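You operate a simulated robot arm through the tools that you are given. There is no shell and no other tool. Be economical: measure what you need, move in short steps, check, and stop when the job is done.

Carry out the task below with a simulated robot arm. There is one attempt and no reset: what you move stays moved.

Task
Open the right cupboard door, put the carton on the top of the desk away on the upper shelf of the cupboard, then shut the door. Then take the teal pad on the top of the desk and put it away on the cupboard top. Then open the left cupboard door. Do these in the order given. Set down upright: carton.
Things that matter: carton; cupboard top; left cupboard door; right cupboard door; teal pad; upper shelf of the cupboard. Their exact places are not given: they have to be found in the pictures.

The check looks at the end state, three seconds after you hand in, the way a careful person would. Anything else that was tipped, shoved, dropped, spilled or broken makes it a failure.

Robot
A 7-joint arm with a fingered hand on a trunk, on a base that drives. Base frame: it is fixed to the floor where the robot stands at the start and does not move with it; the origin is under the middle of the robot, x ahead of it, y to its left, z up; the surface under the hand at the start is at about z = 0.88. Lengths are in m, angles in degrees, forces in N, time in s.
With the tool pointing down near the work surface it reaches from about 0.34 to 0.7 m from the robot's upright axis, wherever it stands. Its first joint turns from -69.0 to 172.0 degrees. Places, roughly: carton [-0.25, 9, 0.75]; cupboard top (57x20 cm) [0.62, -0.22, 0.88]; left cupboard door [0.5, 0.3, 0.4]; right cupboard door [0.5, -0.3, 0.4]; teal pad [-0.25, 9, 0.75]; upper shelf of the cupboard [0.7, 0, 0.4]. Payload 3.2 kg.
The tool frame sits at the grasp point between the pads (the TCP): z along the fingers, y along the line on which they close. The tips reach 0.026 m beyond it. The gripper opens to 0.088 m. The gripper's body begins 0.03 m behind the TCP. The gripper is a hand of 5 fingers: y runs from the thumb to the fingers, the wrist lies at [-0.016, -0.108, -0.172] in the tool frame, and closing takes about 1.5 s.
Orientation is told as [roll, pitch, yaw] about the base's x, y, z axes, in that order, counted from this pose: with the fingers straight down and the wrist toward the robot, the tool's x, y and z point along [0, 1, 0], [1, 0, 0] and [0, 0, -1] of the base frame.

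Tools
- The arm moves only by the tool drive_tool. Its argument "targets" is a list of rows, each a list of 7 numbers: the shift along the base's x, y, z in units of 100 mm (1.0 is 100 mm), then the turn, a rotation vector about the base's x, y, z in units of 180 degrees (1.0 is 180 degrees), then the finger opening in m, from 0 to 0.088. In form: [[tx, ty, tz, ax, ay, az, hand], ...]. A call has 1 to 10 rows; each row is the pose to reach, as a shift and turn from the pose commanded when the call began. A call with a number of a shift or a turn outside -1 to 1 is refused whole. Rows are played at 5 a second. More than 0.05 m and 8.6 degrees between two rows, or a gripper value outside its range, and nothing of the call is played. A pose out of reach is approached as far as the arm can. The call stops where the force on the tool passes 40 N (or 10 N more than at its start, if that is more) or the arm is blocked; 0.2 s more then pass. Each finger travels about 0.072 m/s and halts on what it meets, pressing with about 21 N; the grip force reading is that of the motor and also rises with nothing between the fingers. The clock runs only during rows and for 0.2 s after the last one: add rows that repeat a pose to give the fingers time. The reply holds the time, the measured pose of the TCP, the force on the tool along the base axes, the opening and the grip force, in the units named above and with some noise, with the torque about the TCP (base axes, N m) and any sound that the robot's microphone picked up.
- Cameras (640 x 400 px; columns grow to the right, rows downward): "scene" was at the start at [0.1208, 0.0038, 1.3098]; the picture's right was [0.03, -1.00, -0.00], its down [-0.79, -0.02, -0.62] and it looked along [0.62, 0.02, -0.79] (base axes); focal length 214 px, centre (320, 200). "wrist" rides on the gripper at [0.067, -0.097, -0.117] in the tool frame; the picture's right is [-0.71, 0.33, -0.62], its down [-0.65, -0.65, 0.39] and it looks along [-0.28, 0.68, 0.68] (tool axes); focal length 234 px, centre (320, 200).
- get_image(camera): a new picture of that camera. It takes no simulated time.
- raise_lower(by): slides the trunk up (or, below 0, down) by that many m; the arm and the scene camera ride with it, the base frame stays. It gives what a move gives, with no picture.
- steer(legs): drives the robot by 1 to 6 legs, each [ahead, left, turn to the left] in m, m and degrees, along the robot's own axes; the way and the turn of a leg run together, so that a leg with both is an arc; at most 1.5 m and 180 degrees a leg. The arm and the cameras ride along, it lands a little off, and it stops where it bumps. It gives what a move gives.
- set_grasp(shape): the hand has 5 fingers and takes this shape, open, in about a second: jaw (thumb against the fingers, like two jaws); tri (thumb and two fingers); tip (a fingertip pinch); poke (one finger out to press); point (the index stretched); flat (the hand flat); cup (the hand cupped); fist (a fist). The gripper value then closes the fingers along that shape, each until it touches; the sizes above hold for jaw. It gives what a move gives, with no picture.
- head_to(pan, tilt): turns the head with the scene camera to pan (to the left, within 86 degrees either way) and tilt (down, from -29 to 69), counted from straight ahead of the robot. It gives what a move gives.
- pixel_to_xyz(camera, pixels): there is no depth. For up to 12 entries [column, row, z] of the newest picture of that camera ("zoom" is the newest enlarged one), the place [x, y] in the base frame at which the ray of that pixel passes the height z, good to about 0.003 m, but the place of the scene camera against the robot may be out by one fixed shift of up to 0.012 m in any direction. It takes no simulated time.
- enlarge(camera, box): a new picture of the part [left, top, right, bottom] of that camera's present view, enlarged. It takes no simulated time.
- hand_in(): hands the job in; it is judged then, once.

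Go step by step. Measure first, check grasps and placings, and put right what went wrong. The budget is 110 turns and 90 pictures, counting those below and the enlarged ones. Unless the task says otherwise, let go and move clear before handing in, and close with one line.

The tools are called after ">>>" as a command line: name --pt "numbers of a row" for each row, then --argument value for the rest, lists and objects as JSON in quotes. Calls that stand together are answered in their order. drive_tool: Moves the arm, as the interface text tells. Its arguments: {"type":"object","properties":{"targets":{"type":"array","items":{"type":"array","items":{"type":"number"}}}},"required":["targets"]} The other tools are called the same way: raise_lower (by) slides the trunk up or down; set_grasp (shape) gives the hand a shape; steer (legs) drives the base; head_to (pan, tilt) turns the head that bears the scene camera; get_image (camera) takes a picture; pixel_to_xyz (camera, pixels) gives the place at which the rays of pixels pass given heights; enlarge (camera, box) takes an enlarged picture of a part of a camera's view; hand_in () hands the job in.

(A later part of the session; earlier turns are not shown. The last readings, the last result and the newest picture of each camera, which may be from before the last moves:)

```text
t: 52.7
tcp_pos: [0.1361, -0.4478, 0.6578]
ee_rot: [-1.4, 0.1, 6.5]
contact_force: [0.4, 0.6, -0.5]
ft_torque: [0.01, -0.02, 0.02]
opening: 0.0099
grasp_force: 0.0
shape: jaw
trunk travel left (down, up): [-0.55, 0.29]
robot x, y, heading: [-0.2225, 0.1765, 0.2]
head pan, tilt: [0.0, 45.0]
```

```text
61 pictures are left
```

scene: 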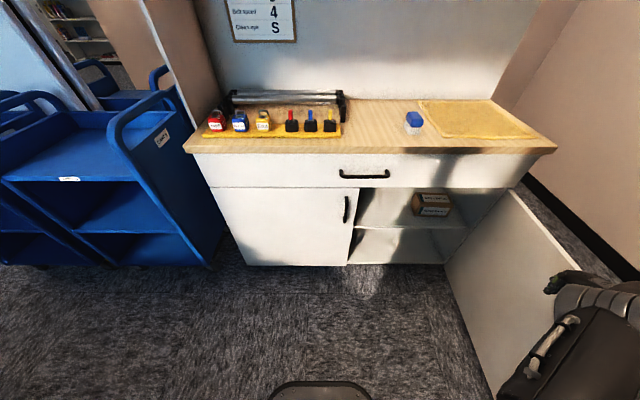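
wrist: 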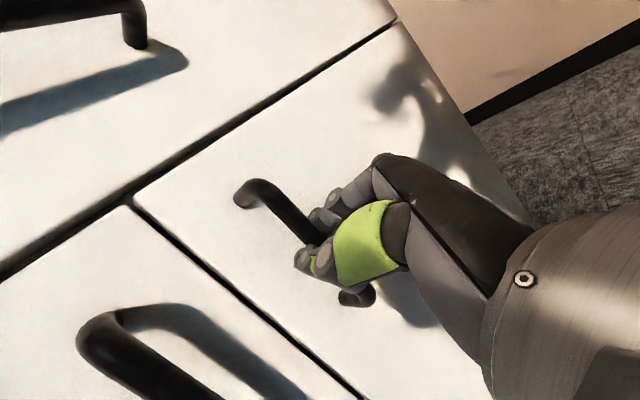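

The door stands open at about 90°. I lift the hand and bring it back in front of the robot.

>>> raise_lower --by 0.25

>>> drive_tool --pt "0 0.45 0 0 0 0 0.01" --pt "0 0.9 0 0 0 0 0.01"

>>> drive_tool --pt "0 0.45 0 0 0 0 0.01" --pt "0 0.95 0 0 0 0 0.01"

>>> drive_tool --pt "0 0.45 0 0 0 0 0.05" --pt "0 0.95 0 0 0 0 0.08"

>>> drive_tool --pt "0 0.45 0 0 0 0 0.08" --pt "0 0.95 0 0 0 0 0.08"

>>> drive_tool --pt "0.2 0.45 0 0 0 0 0.08" --pt "0.5 0.85 0 0 0 0 0.08"

>>> head_to --pan 80 --tilt 35

>>> get_image --camera "scene"

```text
t: 55.3
tcp_pos: [0.1366, -0.4478, 0.9078]
ee_rot: [-1.5, 0.1, 6.7]
contact_force: [0.5, 0.3, 0.1]
ft_torque: [-0.02, -0.02, -0.01]
opening: 0.0101
grasp_force: 0.2
shape: jaw
trunk travel left (down, up): [-0.8, 0.04]
robot x, y, heading: [-0.2241, 0.1728, 0.1]
head pan, tilt: [0.0, 45.0]
```

```text
t: 55.9
tcp_pos: [0.1376, -0.3558, 0.9109]
ee_rot: [-1.7, 0.1, 6.7]
contact_force: [0.5, 0.3, 0.2]
ft_torque: [-0.01, 0.03, -0.03]
opening: 0.01
grasp_force: 0.0
shape: jaw
trunk travel left (down, up): [-0.8, 0.04]
robot x, y, heading: [-0.2218, 0.1768, 0.5]
head pan, tilt: [0.0, 45.0]
```

```text
t: 56.5
tcp_pos: [0.1338, -0.2623, 0.9108]
ee_rot: [-1.5, 0.1, 6.7]
contact_force: [-0.4, 0.4, 0.3]
ft_torque: [-0.02, 0.02, -0.03]
opening: 0.01
grasp_force: 0.1
shape: jaw
trunk travel left (down, up): [-0.8, 0.04]
robot x, y, heading: [-0.2242, 0.1786, 0.3]
head pan, tilt: [0.0, 45.0]
```

```text
t: 57.1
tcp_pos: [0.1326, -0.1677, 0.9097]
ee_rot: [-1.5, 0.1, 6.6]
contact_force: [-0.2, -0.1, -0.1]
ft_torque: [0.01, 0.01, -0.04]
opening: 0.0799
grasp_force: 0.0
shape: jaw
trunk travel left (down, up): [-0.8, 0.04]
robot x, y, heading: [-0.2227, 0.1761, 0.3]
head pan, tilt: [0.0, 45.0]
```

```text
t: 57.7
tcp_pos: [0.1346, -0.0749, 0.9102]
ee_rot: [-1.6, 0.1, 6.6]
contact_force: [0.9, 0.6, 0.9]
ft_torque: [0.02, 0.03, -0.02]
opening: 0.0795
grasp_force: 0.1
shape: jaw
trunk travel left (down, up): [-0.8, 0.04]
robot x, y, heading: [-0.222, 0.1795, 0.4]
head pan, tilt: [0.0, 45.0]
```

```text
t: 58.3
tcp_pos: [0.1861, 0.011, 0.908]
ee_rot: [-1.6, 0.2, 6.6]
contact_force: [-0.1, 0.0, 0.6]
ft_torque: [0.03, 0.01, 0.01]
opening: 0.0798
grasp_force: 0.1
shape: jaw
trunk travel left (down, up): [-0.8, 0.04]
robot x, y, heading: [-0.222, 0.1761, 0.3]
head pan, tilt: [0.0, 45.0]
```

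```text
t: 59.8
tcp_pos: [0.1862, 0.0094, 0.9107]
ee_rot: [-1.6, 0.1, 6.7]
contact_force: [-0.1, 0.0, 0.8]
ft_torque: [-0.03, 0.03, -0.01]
opening: 0.0798
grasp_force: 0.1
shape: jaw
trunk travel left (down, up): [-0.8, 0.04]
robot x, y, heading: [-0.2207, 0.1758, 0.5]
head pan, tilt: [80.0, 35.0]
```

```text
60 pictures are left
```

scene: 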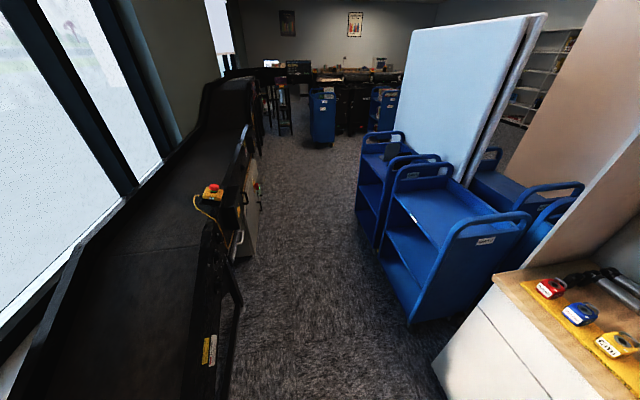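

The lane ahead is visible between the conveyor on the left and the blue carts on the right. I'll measure floor points along it.

>>> pixel_to_xyz --camera "scene" --pixels '[[230, 390, 0.0], [245, 300, 0.0], [258, 225, 0.0], [410, 325, 0.0], [362, 240, 0.0], [310, 143, 0.0], [334, 146, 0.0], [290, 135, 0.0], [368, 133, 0.0], [258, 155, 0.0], [338, 80, 0.75], [400, 130, 0.0]]'

>>> enlarge --camera "scene" --box '[230, 40, 430, 165]'

```text
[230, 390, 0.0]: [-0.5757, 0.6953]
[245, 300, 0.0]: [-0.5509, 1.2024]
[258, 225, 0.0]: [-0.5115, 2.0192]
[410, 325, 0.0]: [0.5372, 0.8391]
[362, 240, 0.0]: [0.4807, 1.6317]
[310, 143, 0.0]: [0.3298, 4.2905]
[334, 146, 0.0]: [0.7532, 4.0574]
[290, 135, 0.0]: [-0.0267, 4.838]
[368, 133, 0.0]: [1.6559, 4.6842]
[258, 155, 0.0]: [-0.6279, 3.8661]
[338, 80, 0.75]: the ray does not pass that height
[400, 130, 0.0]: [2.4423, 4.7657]
```

```text
3.20 times, centred on (330, 102) of scene
```

zoom: 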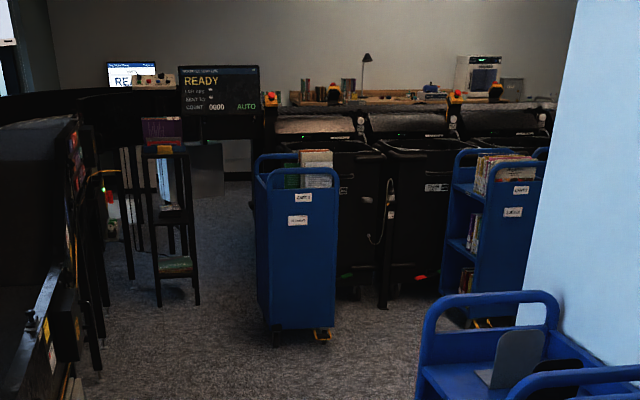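

The lane runs from x≈-0.51 to 0.48 up to y≈3; further on there is a narrow gap by a bookstand and a cart. I bring the hand to the left so the elbow tucks in front, then check it.

>>> drive_tool --pt "0 0.3 0 0 0 0.03 0.08" --pt "0 0.6 0 0 0 0.06 0.08" --pt "0 0.9 0 0 0 0.09 0.08"

>>> drive_tool --pt "0 0.3 0 0 0 0.03 0.08" --pt "0 0.6 0 0 0 0.06 0.08" --pt "0 0.9 0 0 0 0.09 0.08"

>>> head_to --pan -30 --tilt 60

>>> get_image --camera "scene"

```text
t: 60.6
tcp_pos: [0.187, 0.1025, 0.9082]
ee_rot: [-1.7, 0.1, 23.0]
contact_force: [-0.4, 0.2, 0.7]
ft_torque: [-0.01, 0.03, 0.04]
opening: 0.0797
grasp_force: 0.1
shape: jaw
trunk travel left (down, up): [-0.8, 0.04]
robot x, y, heading: [-0.2207, 0.1776, 0.2]
head pan, tilt: [80.0, 35.0]
```

```text
t: 61.4
tcp_pos: [0.1871, 0.1912, 0.9081]
ee_rot: [-1.5, 0.3, 39.2]
contact_force: [-0.4, 0.7, -0.2]
ft_torque: [0.01, 0.0, -0.03]
opening: 0.0798
grasp_force: 0.1
shape: jaw
trunk travel left (down, up): [-0.8, 0.04]
robot x, y, heading: [-0.2199, 0.1767, 0.1]
head pan, tilt: [80.0, 35.0]
```

```text
t: 63.3
tcp_pos: [0.1878, 0.1904, 0.9102]
ee_rot: [-1.5, 0.0, 39.2]
contact_force: [1.0, 0.1, 0.7]
ft_torque: [-0.01, 0.01, -0.03]
opening: 0.08
grasp_force: 0.1
shape: jaw
trunk travel left (down, up): [-0.8, 0.04]
robot x, y, heading: [-0.222, 0.1783, 0.3]
head pan, tilt: [-30.0, 60.0]
```

```text
58 pictures are left
```

scene: 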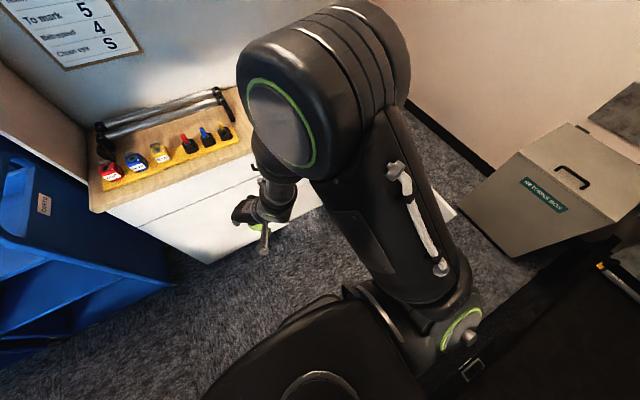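

The elbow is tucked. I centre in the lane, turn left 90° and drive ahead, then look.

>>> steer --legs '[[0.12, 0, 0], [0, 0, 90], [1.4, 0, 0]]'

>>> head_to --pan 0 --tilt 20

>>> get_image --camera "scene"

```text
t: 74.9
tcp_pos: [-0.1207, 1.9765, 0.9097]
ee_rot: [-1.4, 0.1, 128.9]
contact_force: [0.2, -0.4, -0.8]
ft_torque: [0.03, -0.02, -0.02]
opening: 0.0799
grasp_force: 0.0
shape: jaw
trunk travel left (down, up): [-0.8, 0.04]
robot x, y, heading: [-0.1051, 1.5711, 90.1]
head pan, tilt: [-30.0, 60.0]
```

```text
t: 76.0
tcp_pos: [-0.1196, 1.9769, 0.9101]
ee_rot: [-1.5, 0.1, 129.1]
contact_force: [-0.1, 0.3, -1.0]
ft_torque: [-0.01, -0.02, 0.0]
opening: 0.0797
grasp_force: 0.1
shape: jaw
trunk travel left (down, up): [-0.8, 0.04]
robot x, y, heading: [-0.1083, 1.5693, 90.3]
head pan, tilt: [0.0, 20.0]
```

```text
57 pictures are left
```

scene: 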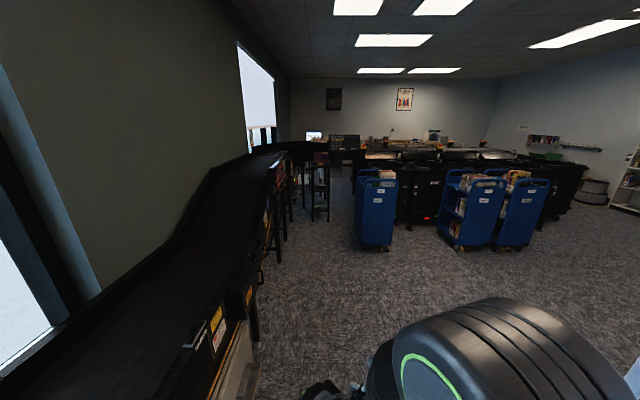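

More of the lane is clear. I'll measure the stand, cart and passage.

>>> enlarge --camera "scene" --box '[240, 110, 460, 260]'

>>> pixel_to_xyz --camera "scene" --pixels '[[258, 340, 0.0], [265, 285, 0.0], [283, 238, 0.0], [312, 221, 0.0], [328, 221, 0.0], [356, 248, 0.0], [395, 251, 0.0], [356, 195, 0.0], [352, 215, 0.0], [303, 208, 0]]'

```text
2.67 times, centred on (350, 185) of scene
```

zoom: 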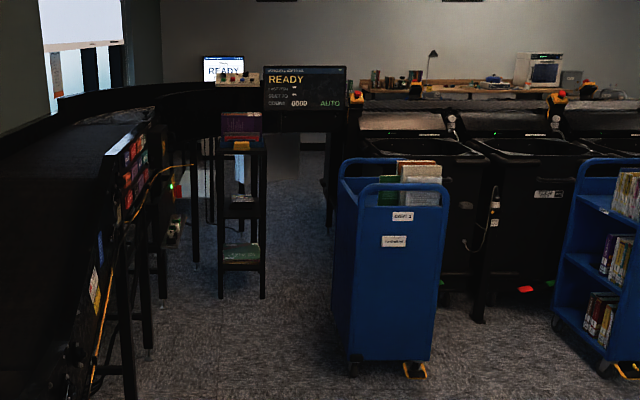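

```text
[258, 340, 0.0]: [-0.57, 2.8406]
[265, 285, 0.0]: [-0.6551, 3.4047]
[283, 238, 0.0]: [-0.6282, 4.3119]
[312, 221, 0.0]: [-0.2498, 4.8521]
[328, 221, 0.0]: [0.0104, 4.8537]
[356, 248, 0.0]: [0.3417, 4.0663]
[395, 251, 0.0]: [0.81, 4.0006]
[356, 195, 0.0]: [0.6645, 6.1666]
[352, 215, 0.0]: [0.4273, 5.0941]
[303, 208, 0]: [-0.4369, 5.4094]
```

The desk with the white screen (zoom 230,85) matches the carton's rough place. The passage between the stand (x≤0.01, y 4.85) and the cart/bins needs a closer look, so I drive nearer.

>>> steer --legs '[[1.5, 0, 0], [0.4, 0, 0]]'

>>> get_image --camera "scene"

```text
t: 85.6
tcp_pos: [-0.1157, 3.9049, 0.9081]
ee_rot: [-1.5, 0.1, 128.6]
contact_force: [-0.7, -0.2, -0.4]
ft_torque: [0.01, 0.01, 0.01]
opening: 0.0799
grasp_force: 0.0
shape: jaw
trunk travel left (down, up): [-0.8, 0.04]
robot x, y, heading: [-0.1092, 3.4967, 89.6]
head pan, tilt: [0.0, 20.0]
```

```text
55 pictures are left
```

scene: 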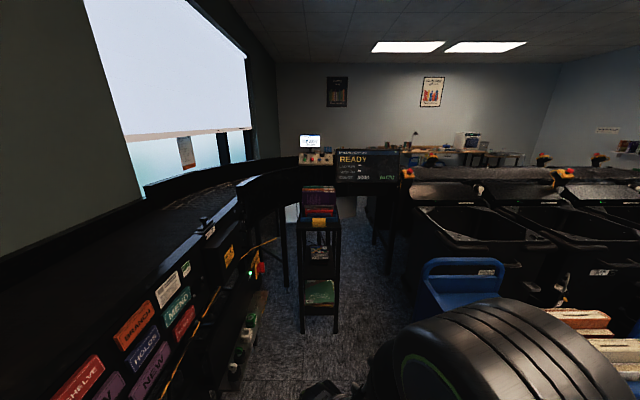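

The conveyor curves across ahead (around y≈6), so this gap is likely closed. I'll look to the right for a way around the bins.

>>> enlarge --camera "scene" --box '[220, 120, 440, 260]'

>>> head_to --pan -45 --tilt 15

>>> get_image --camera "scene"

```text
2.86 times, centred on (330, 190) of scene
```

zoom: 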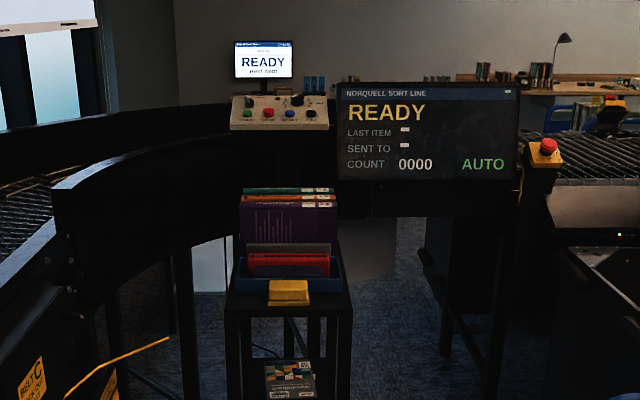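

```text
t: 86.7
tcp_pos: [-0.1162, 3.9041, 0.909]
ee_rot: [-1.5, 0.1, 128.6]
contact_force: [0.5, -0.3, -0.2]
ft_torque: [0.0, 0.01, 0.0]
opening: 0.0797
grasp_force: 0.0
shape: jaw
trunk travel left (down, up): [-0.8, 0.04]
robot x, y, heading: [-0.1054, 3.4954, 89.6]
head pan, tilt: [-45.0, 15.0]
```

```text
53 pictures are left
```

scene: 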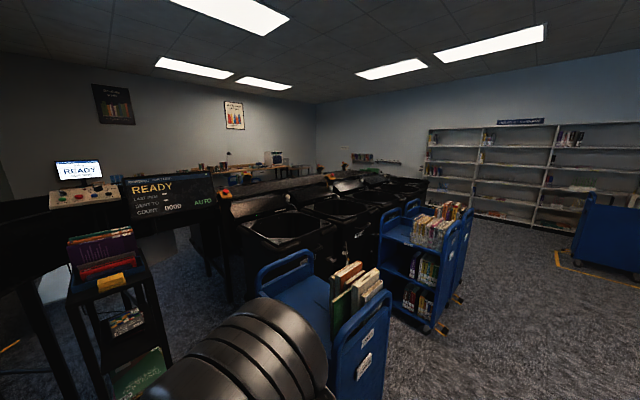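

The sort line closes the way, so I go around its right end past (430,190). I'll measure floor points there.

>>> pixel_to_xyz --camera "scene" --pixels '[[432, 334, 0.0], [466, 290, 0.0], [425, 180, 0.8], [432, 215, 0.0], [475, 215, 0.0], [550, 235, 0.0], [555, 260, 0.0], [575, 265, 0.0], [400, 395, 0.0], [310, 168, 0.75], [215, 185, 0.75]]'

>>> enlarge --camera "scene" --box '[190, 130, 490, 260]'

```text
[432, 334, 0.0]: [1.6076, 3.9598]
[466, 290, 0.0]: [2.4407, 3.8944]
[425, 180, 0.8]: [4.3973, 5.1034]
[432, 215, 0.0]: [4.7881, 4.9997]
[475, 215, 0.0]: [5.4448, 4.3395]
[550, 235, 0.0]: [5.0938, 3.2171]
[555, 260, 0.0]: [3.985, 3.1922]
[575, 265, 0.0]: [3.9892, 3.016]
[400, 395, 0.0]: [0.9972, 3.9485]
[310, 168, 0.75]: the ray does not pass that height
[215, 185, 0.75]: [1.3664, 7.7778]
```

```text
2.13 times, centred on (340, 195) of scene
```

zoom: 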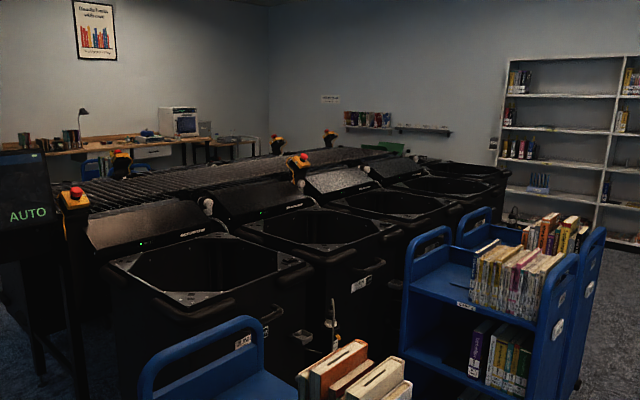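

The bins end near x≈3.5–4 and the floor to the right of the carts is open. I turn right and drive along y≈3.3, then look.

>>> steer --legs '[[-0.2, 0, 0], [0, 0, -90], [1.5, 0, 0], [1.4, 0, 0]]'

>>> head_to --pan 50 --tilt 20

>>> get_image --camera "scene"

```text
t: 105.7
tcp_pos: [3.1942, 3.3989, 0.9095]
ee_rot: [-1.5, 0.1, 40.9]
contact_force: [0.5, 0.1, 0.7]
ft_torque: [-0.02, 0.02, 0.02]
opening: 0.0798
grasp_force: 0.0
shape: jaw
trunk travel left (down, up): [-0.8, 0.04]
robot x, y, heading: [2.7867, 3.3674, 2.2]
head pan, tilt: [-45.0, 15.0]
```

```text
t: 107.4
tcp_pos: [3.1945, 3.3986, 0.9084]
ee_rot: [-1.5, 0.0, 40.9]
contact_force: [0.1, -0.3, 0.0]
ft_torque: [0.0, 0.06, 0.04]
opening: 0.0797
grasp_force: 0.1
shape: jaw
trunk travel left (down, up): [-0.8, 0.04]
robot x, y, heading: [2.7896, 3.3724, 2.2]
head pan, tilt: [50.0, 20.0]
```

```text
51 pictures are left
```

scene: 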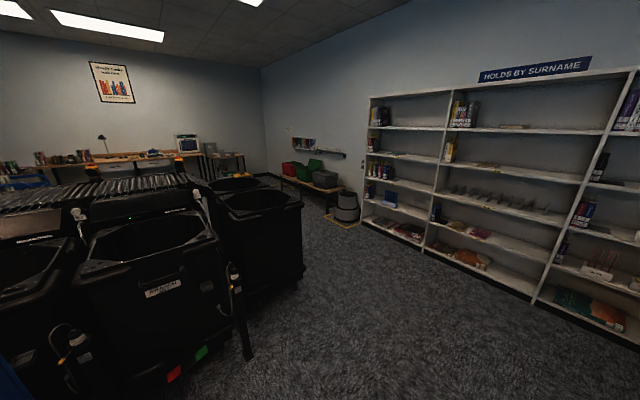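

The sort line's end is ahead at (303,278), with an open way beyond it. I measure it.

>>> pixel_to_xyz --camera "scene" --pixels '[[303, 278, 0.0], [250, 358, 0.0], [365, 222, 0.0], [330, 212, 0.0], [420, 252, 0.0], [240, 178, 0.75], [120, 163, 0.8], [210, 165, 0.75], [540, 310, 0]]'

>>> enlarge --camera "scene" --box '[0, 110, 360, 240]'

```text
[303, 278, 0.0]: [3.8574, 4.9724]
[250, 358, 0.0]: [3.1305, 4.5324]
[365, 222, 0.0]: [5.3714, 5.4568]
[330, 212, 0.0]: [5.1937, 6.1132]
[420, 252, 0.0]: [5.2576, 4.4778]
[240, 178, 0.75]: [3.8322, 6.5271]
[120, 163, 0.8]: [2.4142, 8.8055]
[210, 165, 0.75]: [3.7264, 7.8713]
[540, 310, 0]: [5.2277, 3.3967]
```

```text
1.78 times, centred on (180, 175) of scene
```

zoom: 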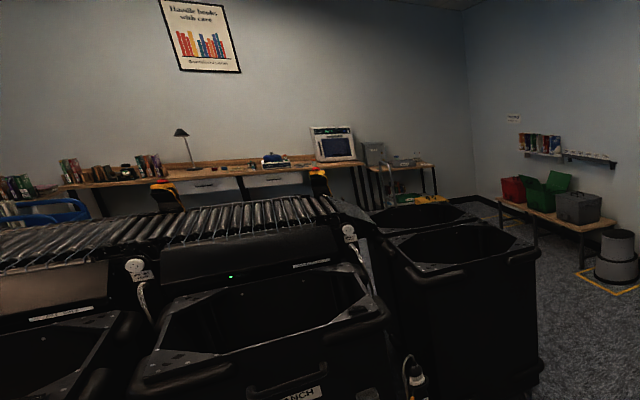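

The back desk runs along y≈8.8. I drive to x≈4.45, turn left and go up to y≈6.4.

>>> steer --legs '[[1.5, -0.05, 0], [0.15, 0, 0], [0, 0, 87.8], [1.5, 0, 0], [1.5, 0, 0]]'

>>> get_image --camera "scene"

```text
refused: leg 1 is longer than a leg can be; nothing moved
```

```text
49 pictures are left
```

scene: 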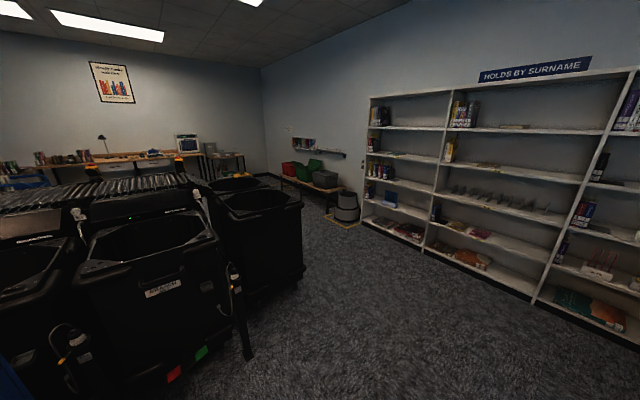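

The first leg was a hair too long, so I shorten it.

>>> steer --legs '[[1.45, -0.05, 0], [0.2, 0, 0], [0, 0, 87.8], [1.5, 0, 0], [1.5, 0, 0]]'

>>> get_image --camera "scene"

```text
t: 116.4
tcp_pos: [4.8518, 3.3917, 0.9085]
ee_rot: [-1.5, 0.4, 41.9]
contact_force: [0.2, 1.0, 0.1]
ft_torque: [0.01, -0.04, -0.03]
opening: 0.0798
grasp_force: 0.3
shape: jaw
trunk travel left (down, up): [-0.8, 0.04]
robot x, y, heading: [4.4411, 3.3613, 3.2]
head pan, tilt: [50.0, 20.0]
stopped in leg 3: the robot was blocked; the commanded pose is now the measured one
```

```text
48 pictures are left
```

scene: 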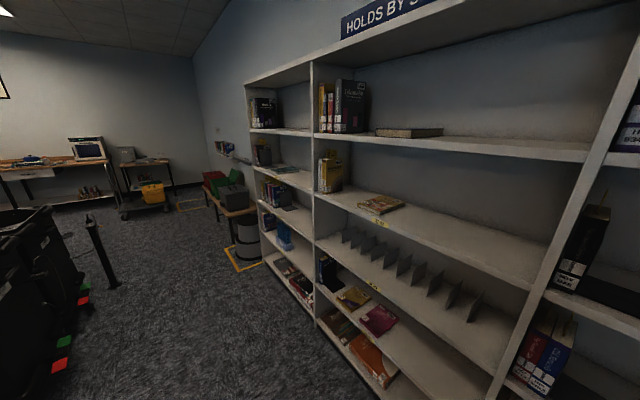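

The turn was blocked after about 1°. I'll look right and down for what is near.

>>> head_to --pan -75 --tilt 50

>>> get_image --camera "scene"

>>> head_to --pan 0 --tilt 50

>>> get_image --camera "scene"

```text
t: 118.5
tcp_pos: [4.8541, 3.3925, 0.9085]
ee_rot: [-1.5, 0.1, 41.9]
contact_force: [1.2, -0.4, -0.1]
ft_torque: [0.0, -0.01, 0.02]
opening: 0.0797
grasp_force: 0.1
shape: jaw
trunk travel left (down, up): [-0.8, 0.04]
robot x, y, heading: [4.4445, 3.3601, 3.2]
head pan, tilt: [-75.0, 50.0]
```

```text
47 pictures are left
```

scene: 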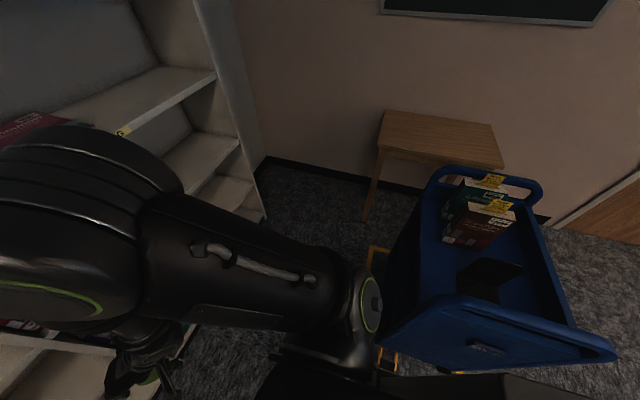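

```text
t: 119.9
tcp_pos: [4.8518, 3.3925, 0.9086]
ee_rot: [-1.5, 0.3, 41.9]
contact_force: [-1.1, -0.3, 0.9]
ft_torque: [0.0, -0.02, 0.03]
opening: 0.0796
grasp_force: 0.0
shape: jaw
trunk travel left (down, up): [-0.8, 0.04]
robot x, y, heading: [4.4495, 3.3595, 3.0]
head pan, tilt: [0.0, 50.0]
```

```text
46 pictures are left
```

scene: 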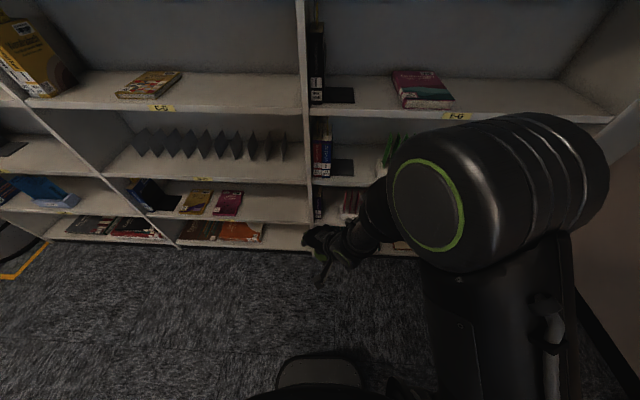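

A cart stands right at the robot's rear right. I slide left 0.5 m first, then turn and drive on.

>>> steer --legs '[[0, 0.55, 0], [0, 0, 87], [1.3, 0, 0], [1.2, 0, 0]]'

>>> head_to --pan 40 --tilt 20

>>> get_image --camera "scene"

```text
t: 138.7
tcp_pos: [4.3212, 6.8303, 0.9096]
ee_rot: [-1.5, 0.2, 130.2]
contact_force: [-0.1, -0.2, 0.0]
ft_torque: [-0.01, -0.05, -0.01]
opening: 0.08
grasp_force: 0.1
shape: jaw
trunk travel left (down, up): [-0.8, 0.04]
robot x, y, heading: [4.3423, 6.4247, 91.1]
head pan, tilt: [0.0, 50.0]
```

```text
t: 139.8
tcp_pos: [4.3213, 6.8311, 0.9092]
ee_rot: [-1.4, 0.2, 130.3]
contact_force: [0.4, 0.3, 0.2]
ft_torque: [0.02, 0.01, 0.01]
opening: 0.0799
grasp_force: 0.1
shape: jaw
trunk travel left (down, up): [-0.8, 0.04]
robot x, y, heading: [4.345, 6.42, 91.5]
head pan, tilt: [40.0, 20.0]
```

```text
45 pictures are left
```

scene: 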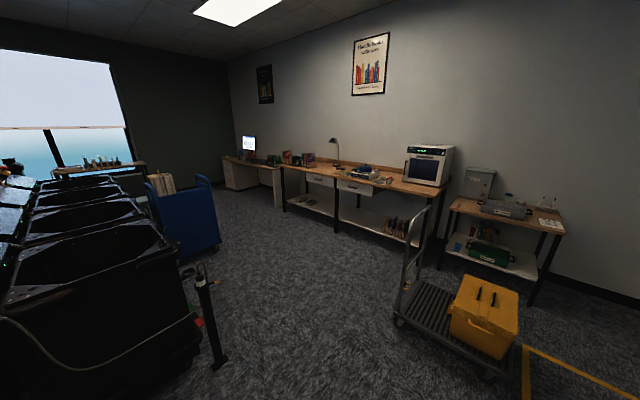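

The room behind the sort line is open; the far desk with the computer is at (245,160). I measure it and the obstacles.

>>> pixel_to_xyz --camera "scene" --pixels '[[225, 158, 0.75], [275, 167, 0.75], [285, 168, 0.9], [233, 191, 0.0], [285, 211, 0.0], [337, 233, 0.0], [220, 250, 0.0], [183, 270, 0.0], [397, 325, 0.0], [220, 365, 0.0], [205, 195, 0.9], [425, 245, 0.0]]'

>>> enlarge --camera "scene" --box '[140, 120, 460, 280]'

```text
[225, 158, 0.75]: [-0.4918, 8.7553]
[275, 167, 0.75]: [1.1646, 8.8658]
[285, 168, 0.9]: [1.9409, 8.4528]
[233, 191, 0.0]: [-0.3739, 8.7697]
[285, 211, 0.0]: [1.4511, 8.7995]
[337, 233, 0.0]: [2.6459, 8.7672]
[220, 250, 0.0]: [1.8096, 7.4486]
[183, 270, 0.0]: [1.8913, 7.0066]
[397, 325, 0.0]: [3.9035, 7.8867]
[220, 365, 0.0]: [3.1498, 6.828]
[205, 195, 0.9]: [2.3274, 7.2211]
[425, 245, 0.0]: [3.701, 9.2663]
```

```text
2.00 times, centred on (300, 200) of scene
```

zoom: 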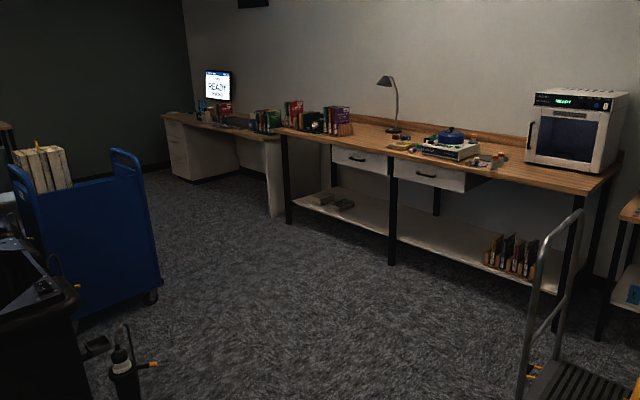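

The computer desk spans x≈-0.45…1.2 with its front at y≈8.75. I drive past the post and trolley, then along y≈8.05 toward it.

>>> steer --legs '[[0, 0, 39.3], [1.5, 0, 0], [0.25, 0, 0], [0, 0, 49.4], [1.2, -0.25, 0], [1.2, 0, 0]]'

>>> head_to --pan -30 --tilt 35

>>> get_image --camera "scene"

```text
t: 164.1
tcp_pos: [0.3943, 7.8928, 0.909]
ee_rot: [-1.5, 0.2, -139.5]
contact_force: [-0.8, 0.4, 0.1]
ft_torque: [0.02, 0.02, -0.02]
opening: 0.0798
grasp_force: 0.1
shape: jaw
trunk travel left (down, up): [-0.8, 0.04]
robot x, y, heading: [0.8013, 7.9203, -178.2]
head pan, tilt: [40.0, 20.0]
```

```text
t: 165.5
tcp_pos: [0.3938, 7.892, 0.9084]
ee_rot: [-1.5, 0.2, -139.5]
contact_force: [-0.1, 0.2, 0.0]
ft_torque: [-0.03, -0.01, 0.01]
opening: 0.0795
grasp_force: 0.1
shape: jaw
trunk travel left (down, up): [-0.8, 0.04]
robot x, y, heading: [0.799, 7.919, -178.1]
head pan, tilt: [-30.0, 35.0]
```

```text
43 pictures are left
```

scene: 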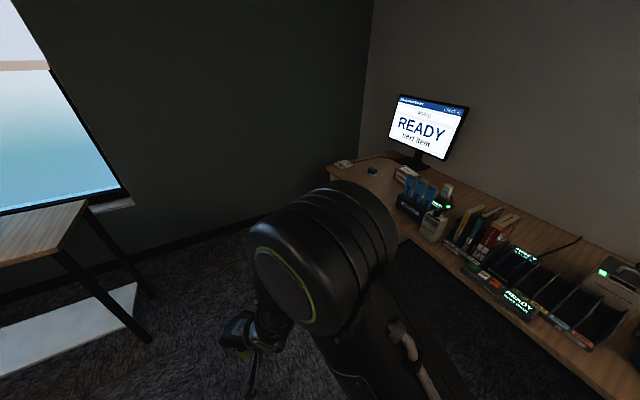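

Small items sit on the desk's left end around (372,170) and (345,163). I turn to face the desk and slide left in front of them.

>>> steer --legs '[[0, 0, -91.8], [0, 0.8, 0]]'

>>> head_to --pan 15 --tilt 40

>>> get_image --camera "scene"

```text
t: 173.6
tcp_pos: [-0.0209, 8.3064, 0.9095]
ee_rot: [-1.5, 0.2, 129.9]
contact_force: [-0.1, 0.2, -0.3]
ft_torque: [0.03, 0.03, 0.01]
opening: 0.0797
grasp_force: 0.0
shape: jaw
trunk travel left (down, up): [-0.8, 0.04]
robot x, y, heading: [0.0006, 7.9017, 91.7]
head pan, tilt: [-30.0, 35.0]
```

```text
t: 174.8
tcp_pos: [-0.0202, 8.3059, 0.908]
ee_rot: [-1.5, 0.1, 129.8]
contact_force: [-0.2, 0.3, 0.1]
ft_torque: [-0.01, -0.01, 0.01]
opening: 0.0797
grasp_force: 0.1
shape: jaw
trunk travel left (down, up): [-0.8, 0.04]
robot x, y, heading: [-0.0009, 7.8941, 91.2]
head pan, tilt: [15.0, 40.0]
```

```text
42 pictures are left
```

scene: 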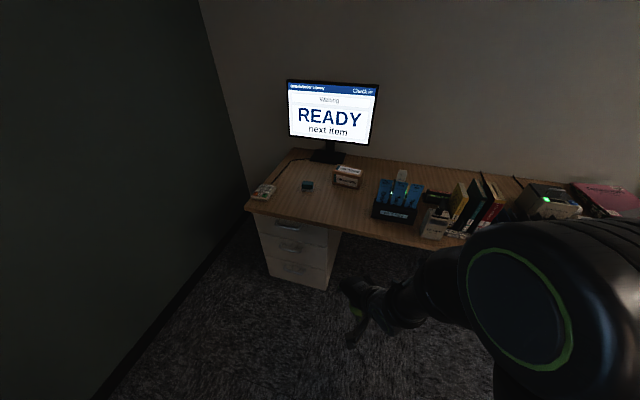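

The carton is likely the cream box at (348,176) and the teal pad the small block at (308,186). I enlarge to check and measure.

>>> enlarge --camera "scene" --box '[240, 140, 460, 250]'

>>> pixel_to_xyz --camera "scene" --pixels '[[308, 188, 0.75], [335, 186, 0.75], [359, 188, 0.75], [348, 168, 0.8], [247, 209, 0.75], [462, 240, 0.75], [265, 195, 0.75], [380, 215, 0.75]]'

```text
2.91 times, centred on (350, 195) of scene
```

zoom: 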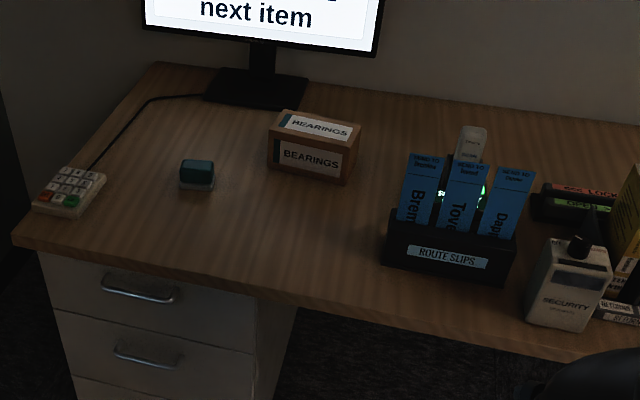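

```text
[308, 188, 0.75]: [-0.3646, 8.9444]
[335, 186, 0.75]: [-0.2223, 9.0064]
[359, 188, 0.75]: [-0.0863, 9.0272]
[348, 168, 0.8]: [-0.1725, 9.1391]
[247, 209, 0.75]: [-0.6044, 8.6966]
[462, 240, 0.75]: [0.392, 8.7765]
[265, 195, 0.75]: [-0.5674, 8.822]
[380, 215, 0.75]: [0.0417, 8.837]
```

The box labelled "BEARINGS" is the carton, at about (-0.16, 9.04). The teal stamp pad is at about (-0.365, 8.945). I slide left and move in closer.

>>> raise_lower --by 0.04

>>> steer --legs '[[0, 0.2, -1.2], [0.48, 0, 0]]'

>>> head_to --pan 5 --tilt 55

>>> get_image --camera "scene"

>>> get_image --camera "wrist"

```text
t: 175.6
tcp_pos: [-0.02, 8.3059, 0.9499]
ee_rot: [-1.5, 0.2, 129.9]
contact_force: [0.3, 0.2, -0.5]
ft_torque: [-0.02, -0.01, 0.02]
opening: 0.0799
grasp_force: 0.1
shape: jaw
trunk travel left (down, up): [-0.84, 0.0]
robot x, y, heading: [0.0001, 7.8997, 91.1]
head pan, tilt: [15.0, 40.0]
```

```text
t: 179.6
tcp_pos: [-0.2, 8.7867, 0.9486]
ee_rot: [-1.6, 0.2, 128.1]
contact_force: [0.1, 0.3, 0.2]
ft_torque: [-0.02, 0.01, 0.0]
opening: 0.0797
grasp_force: 0.0
shape: jaw
trunk travel left (down, up): [-0.84, 0.0]
robot x, y, heading: [-0.1913, 8.3771, 89.6]
head pan, tilt: [15.0, 40.0]
```

```text
t: 180.4
tcp_pos: [-0.1998, 8.7854, 0.9491]
ee_rot: [-1.5, 0.3, 128.2]
contact_force: [0.0, -0.7, -0.2]
ft_torque: [-0.01, -0.01, 0.01]
opening: 0.0797
grasp_force: 0.0
shape: jaw
trunk travel left (down, up): [-0.84, 0.0]
robot x, y, heading: [-0.1889, 8.3807, 89.4]
head pan, tilt: [5.0, 55.0]
```

```text
40 pictures are left
```

scene: 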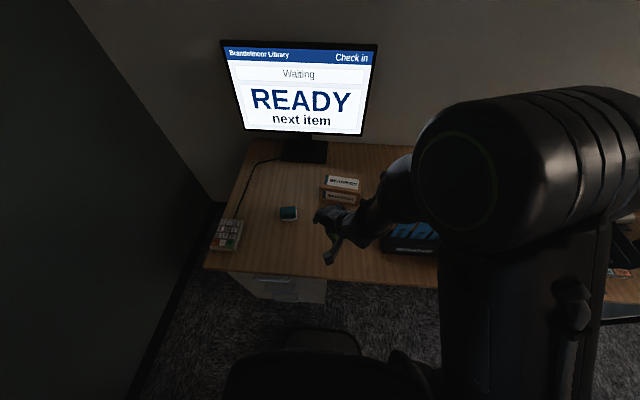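

```text
39 pictures are left
```

wrist: 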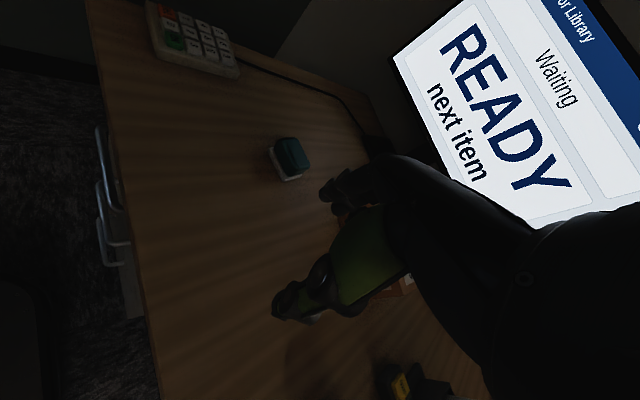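

>>> enlarge --camera "scene" --box '[270, 150, 390, 225]'

```text
5.33 times, centred on (330, 188) of scene
```

zoom: 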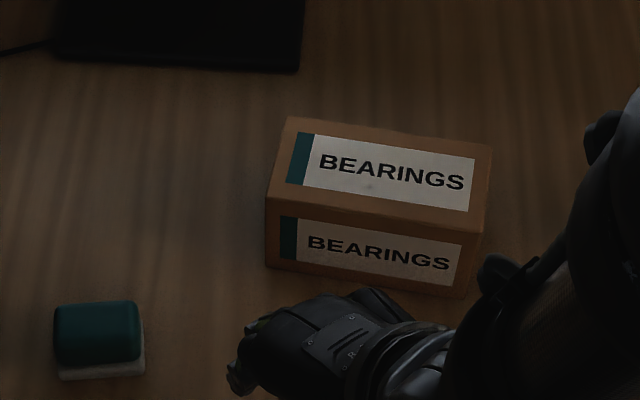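

I have a clear view of the carton. I measure its corners at candidate heights.

>>> pixel_to_xyz --camera "zoom" --pixels '[[266, 266, 0.75], [467, 298, 0.75], [267, 198, 0.82], [267, 198, 0.84], [478, 236, 0.82], [478, 236, 0.84], [290, 118, 0.83], [490, 148, 0.83], [55, 378, 0.75], [145, 374, 0.75], [98, 310, 0.78]]'

```text
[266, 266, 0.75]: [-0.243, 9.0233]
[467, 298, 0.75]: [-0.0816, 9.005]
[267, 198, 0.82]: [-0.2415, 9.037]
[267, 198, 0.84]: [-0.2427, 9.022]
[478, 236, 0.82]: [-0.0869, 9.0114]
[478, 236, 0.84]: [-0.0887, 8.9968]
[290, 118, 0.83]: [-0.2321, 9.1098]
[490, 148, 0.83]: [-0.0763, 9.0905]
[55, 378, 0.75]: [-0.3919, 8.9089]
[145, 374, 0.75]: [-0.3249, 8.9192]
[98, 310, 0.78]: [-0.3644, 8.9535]
```

The carton is about 0.158 × 0.081 × 0.085 m, centred near (-0.155, 9.057) with its depth axis at about 83°. That is a tight fit for 0.088 m, so I yaw the hand to match and refine with the wrist camera.

>>> steer --legs '[[0.09, 0, 0]]'

>>> drive_tool --pt "0 0 0.1 0 0 -0.042 0.088" --pt "0 0 0.2 0 0 -0.084 0.088" --pt "0.1 0 0.3 0 0 -0.126 0.088" --pt "0.2 0 0.3 0 0 -0.168 0.088" --pt "0.3 0 0.3 0 0 -0.21 0.088" --pt "0.4 0 0.3 0 0 -0.25 0.088"

>>> drive_tool --pt "0 0.4 0 0 0 0 0.088" --pt "0 0.8 0 0 0 0 0.088" --pt "0 0.8 0 0 0 0 0.088"

>>> get_image --camera "wrist"

```text
t: 181.5
tcp_pos: [-0.1985, 8.8755, 0.9492]
ee_rot: [-1.4, 0.1, 128.2]
contact_force: [-0.4, -0.3, -1.2]
ft_torque: [-0.02, -0.01, 0.02]
opening: 0.0799
grasp_force: 0.0
shape: jaw
trunk travel left (down, up): [-0.84, 0.0]
robot x, y, heading: [-0.1897, 8.465, 89.5]
head pan, tilt: [5.0, 55.0]
```

```text
t: 182.9
tcp_pos: [-0.1609, 8.8784, 0.9829]
ee_rot: [0.2, 0.5, 82.2]
contact_force: [-0.4, 0.3, -0.1]
ft_torque: [0.0, 0.03, 0.0]
opening: 0.0879
grasp_force: 0.1
shape: jaw
trunk travel left (down, up): [-0.84, 0.0]
robot x, y, heading: [-0.1915, 8.47, 89.6]
head pan, tilt: [5.0, 55.0]
```

```text
t: 183.7
tcp_pos: [-0.1621, 8.9624, 0.9954]
ee_rot: [2.0, -0.6, 81.8]
contact_force: [-0.6, -0.5, -0.5]
ft_torque: [0.0, -0.02, -0.01]
opening: 0.0879
grasp_force: 0.0
shape: jaw
trunk travel left (down, up): [-0.84, 0.0]
robot x, y, heading: [-0.193, 8.468, 89.2]
head pan, tilt: [5.0, 55.0]
```

```text
37 pictures are left
```

wrist: 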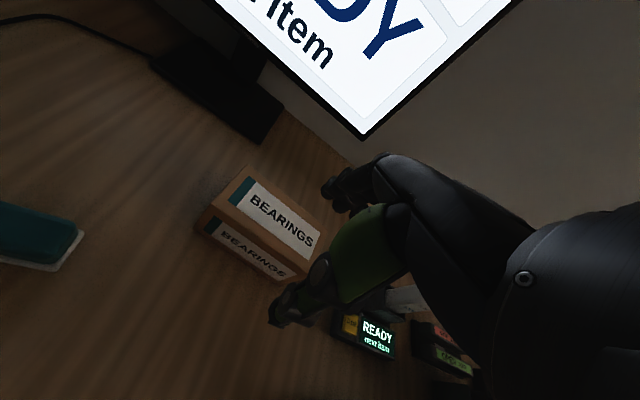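

I enlarge the carton in the wrist view to measure its top corners.

>>> enlarge --camera "wrist" --box '[180, 150, 340, 290]'

```text
2.86 times, centred on (260, 220) of wrist
```

zoom: 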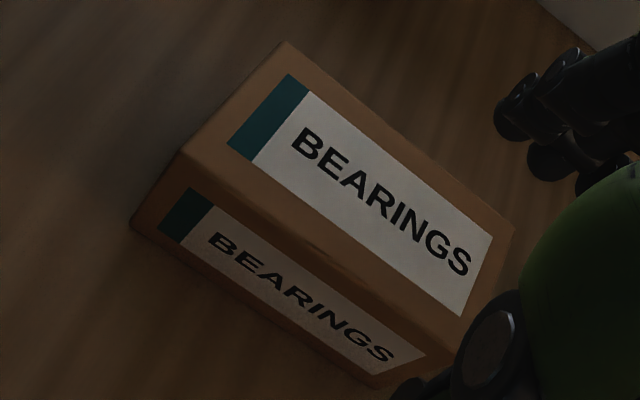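

>>> pixel_to_xyz --camera "zoom" --pixels '[[284, 43, 0.835], [181, 152, 0.835], [461, 347, 0.835], [515, 228, 0.835], [131, 228, 0.75], [375, 388, 0.75], [181, 152, 0.82], [284, 43, 0.82], [515, 228, 0.82], [461, 347, 0.82]]'

```text
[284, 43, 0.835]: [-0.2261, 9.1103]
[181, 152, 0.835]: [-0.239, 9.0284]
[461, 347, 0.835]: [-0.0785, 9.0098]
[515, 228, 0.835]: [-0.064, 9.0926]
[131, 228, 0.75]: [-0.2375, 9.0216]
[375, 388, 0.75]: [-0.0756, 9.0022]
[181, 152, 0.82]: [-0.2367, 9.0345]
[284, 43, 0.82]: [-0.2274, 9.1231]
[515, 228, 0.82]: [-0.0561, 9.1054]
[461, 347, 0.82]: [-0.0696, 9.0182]
```

Combining, the carton top is at z≈0.85, its depth is about 0.078 and its centre is (-0.156, 9.050). I move over it and check the pose.

>>> drive_tool --pt "0.03 0.45 0 0 0 0 0.088" --pt "0.06 0.88 0 0 0 0 0.088" --pt "0.06 0.88 -0.2 0 0 0 0.088" --pt "0.06 0.88 -0.4 0 0 0 0.088" --pt "0.06 0.88 -0.4 0 0 0 0.088"

>>> enlarge --camera "wrist" --box '[200, 150, 420, 330]'

>>> enlarge --camera "scene" --box '[280, 130, 400, 230]'

```text
t: 184.9
tcp_pos: [-0.1538, 9.0434, 0.9385]
ee_rot: [-1.5, 0.2, 83.2]
contact_force: [0.5, -1.0, 0.7]
ft_torque: [0.0, 0.01, -0.03]
opening: 0.0877
grasp_force: 0.1
shape: jaw
trunk travel left (down, up): [-0.84, 0.0]
robot x, y, heading: [-0.1889, 8.4666, 89.5]
head pan, tilt: [5.0, 55.0]
```

```text
2.22 times, centred on (310, 240) of wrist
```

zoom: 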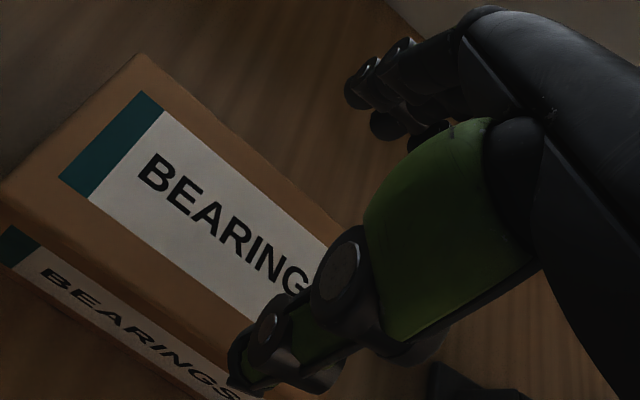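

```text
4.00 times, centred on (340, 180) of scene
```

zoom: 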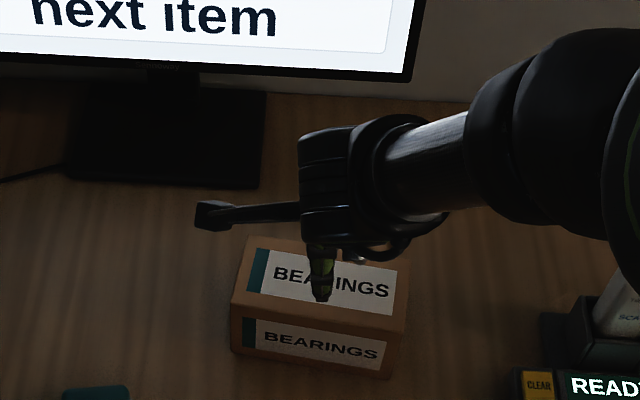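

I nudge to y=9.050 and lower to z≈0.895, just above the carton, then re-measure.

>>> drive_tool --pt "-0.02 0.06 -0.2 0 0 -0.006 0.088" --pt "-0.02 0.06 -0.42 0 0 -0.006 0.088" --pt "-0.02 0.06 -0.42 0 0 -0.006 0.088"

>>> enlarge --camera "wrist" --box '[160, 150, 400, 350]'

```text
t: 185.7
tcp_pos: [-0.1554, 9.0497, 0.8975]
ee_rot: [-1.5, 0.2, 82.2]
contact_force: [-0.5, 0.2, 0.3]
ft_torque: [0.02, 0.01, -0.04]
opening: 0.0878
grasp_force: 0.1
shape: jaw
trunk travel left (down, up): [-0.84, 0.0]
robot x, y, heading: [-0.1896, 8.4655, 89.4]
head pan, tilt: [5.0, 55.0]
```

```text
2.00 times, centred on (280, 250) of wrist
```

zoom: 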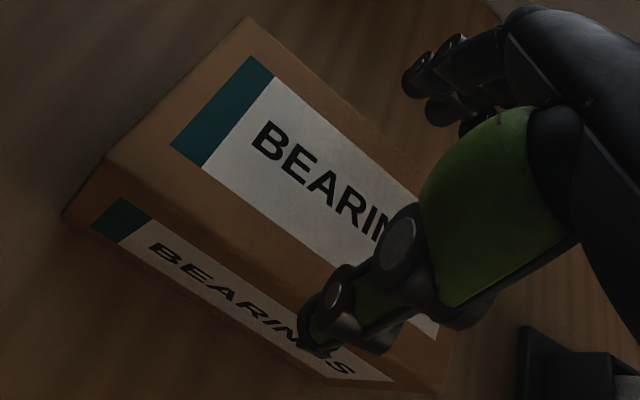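

>>> pixel_to_xyz --camera "zoom" --pixels '[[248, 17, 0.85], [107, 157, 0.85], [62, 215, 0.75], [248, 17, 0.84], [107, 157, 0.84], [415, 170, 0.85], [440, 335, 0.85], [320, 350, 0.87], [410, 85, 0.87]]'

```text
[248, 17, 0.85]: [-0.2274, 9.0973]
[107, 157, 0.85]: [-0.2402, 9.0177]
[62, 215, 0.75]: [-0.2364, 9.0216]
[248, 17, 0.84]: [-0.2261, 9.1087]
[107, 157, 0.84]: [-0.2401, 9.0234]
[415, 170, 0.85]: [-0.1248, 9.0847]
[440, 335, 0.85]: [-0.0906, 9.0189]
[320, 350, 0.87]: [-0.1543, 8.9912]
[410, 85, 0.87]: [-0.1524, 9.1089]
```

The carton depth is about 0.083 m and its centre is at (-0.155, 9.054), so I need +4 mm in y. I level the hand and lower it gently astride the carton.

>>> drive_tool --pt "0 0.04 0 0.008 0 0 0.088" --pt "0 0.04 -0.15 0.008 0 0 0.088" --pt "0 0.04 -0.28 0.008 0 0 0.088" --pt "0 0.04 -0.34 0.008 0 0 0.088" --pt "0 0.04 -0.4 0.008 0 0 0.088" --pt "0 0.04 -0.46 0.008 0 0 0.088" --pt "0 0.04 -0.52 0.008 0 0 0.088"

>>> get_image --camera "wrist"

```text
t: 187.3
tcp_pos: [-0.1555, 9.0546, 0.8474]
ee_rot: [-1.3, -1.5, 82.3]
contact_force: [-0.5, 0.7, 11.7]
ft_torque: [0.1, -0.02, 0.03]
opening: 0.0883
grasp_force: 0.0
shape: jaw
trunk travel left (down, up): [-0.84, 0.0]
robot x, y, heading: [-0.1907, 8.4688, 89.5]
head pan, tilt: [5.0, 55.0]
```

```text
32 pictures are left
```

wrist: 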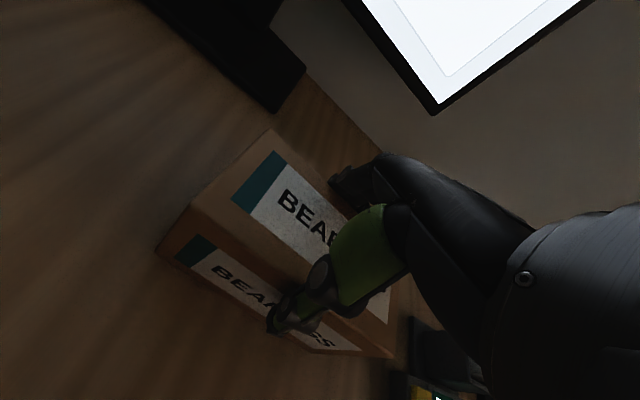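

A light 12 N contact with the tips about 2 cm below the top suggests the hand is astride. I lower a little more and close.

>>> drive_tool --pt "0 0 -0.05 0 0 0 0.088" --pt "0 0 -0.1 0 0 0 0.088" --pt "0 0 -0.1 0 0 0 0.075" --pt "0 0 -0.1 0 0 0 0.06" --pt "0 0 -0.1 0 0 0 0.05" --pt "0 0 -0.1 0 0 0 0.05"

>>> get_image --camera "wrist"

```text
t: 188.7
tcp_pos: [-0.1534, 9.0539, 0.8406]
ee_rot: [-1.3, -1.9, 82.0]
contact_force: [-0.7, 2.6, 30.4]
ft_torque: [0.67, -0.26, 0.27]
opening: 0.0795
grasp_force: 20.7
shape: jaw
trunk travel left (down, up): [-0.84, 0.0]
robot x, y, heading: [-0.1895, 8.4654, 89.6]
head pan, tilt: [5.0, 55.0]
```

```text
31 pictures are left
```

wrist: 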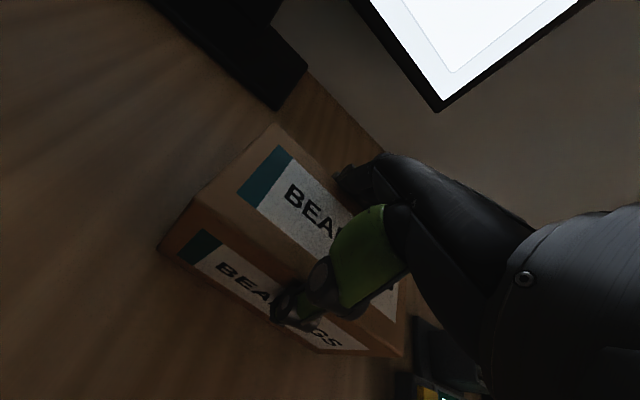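

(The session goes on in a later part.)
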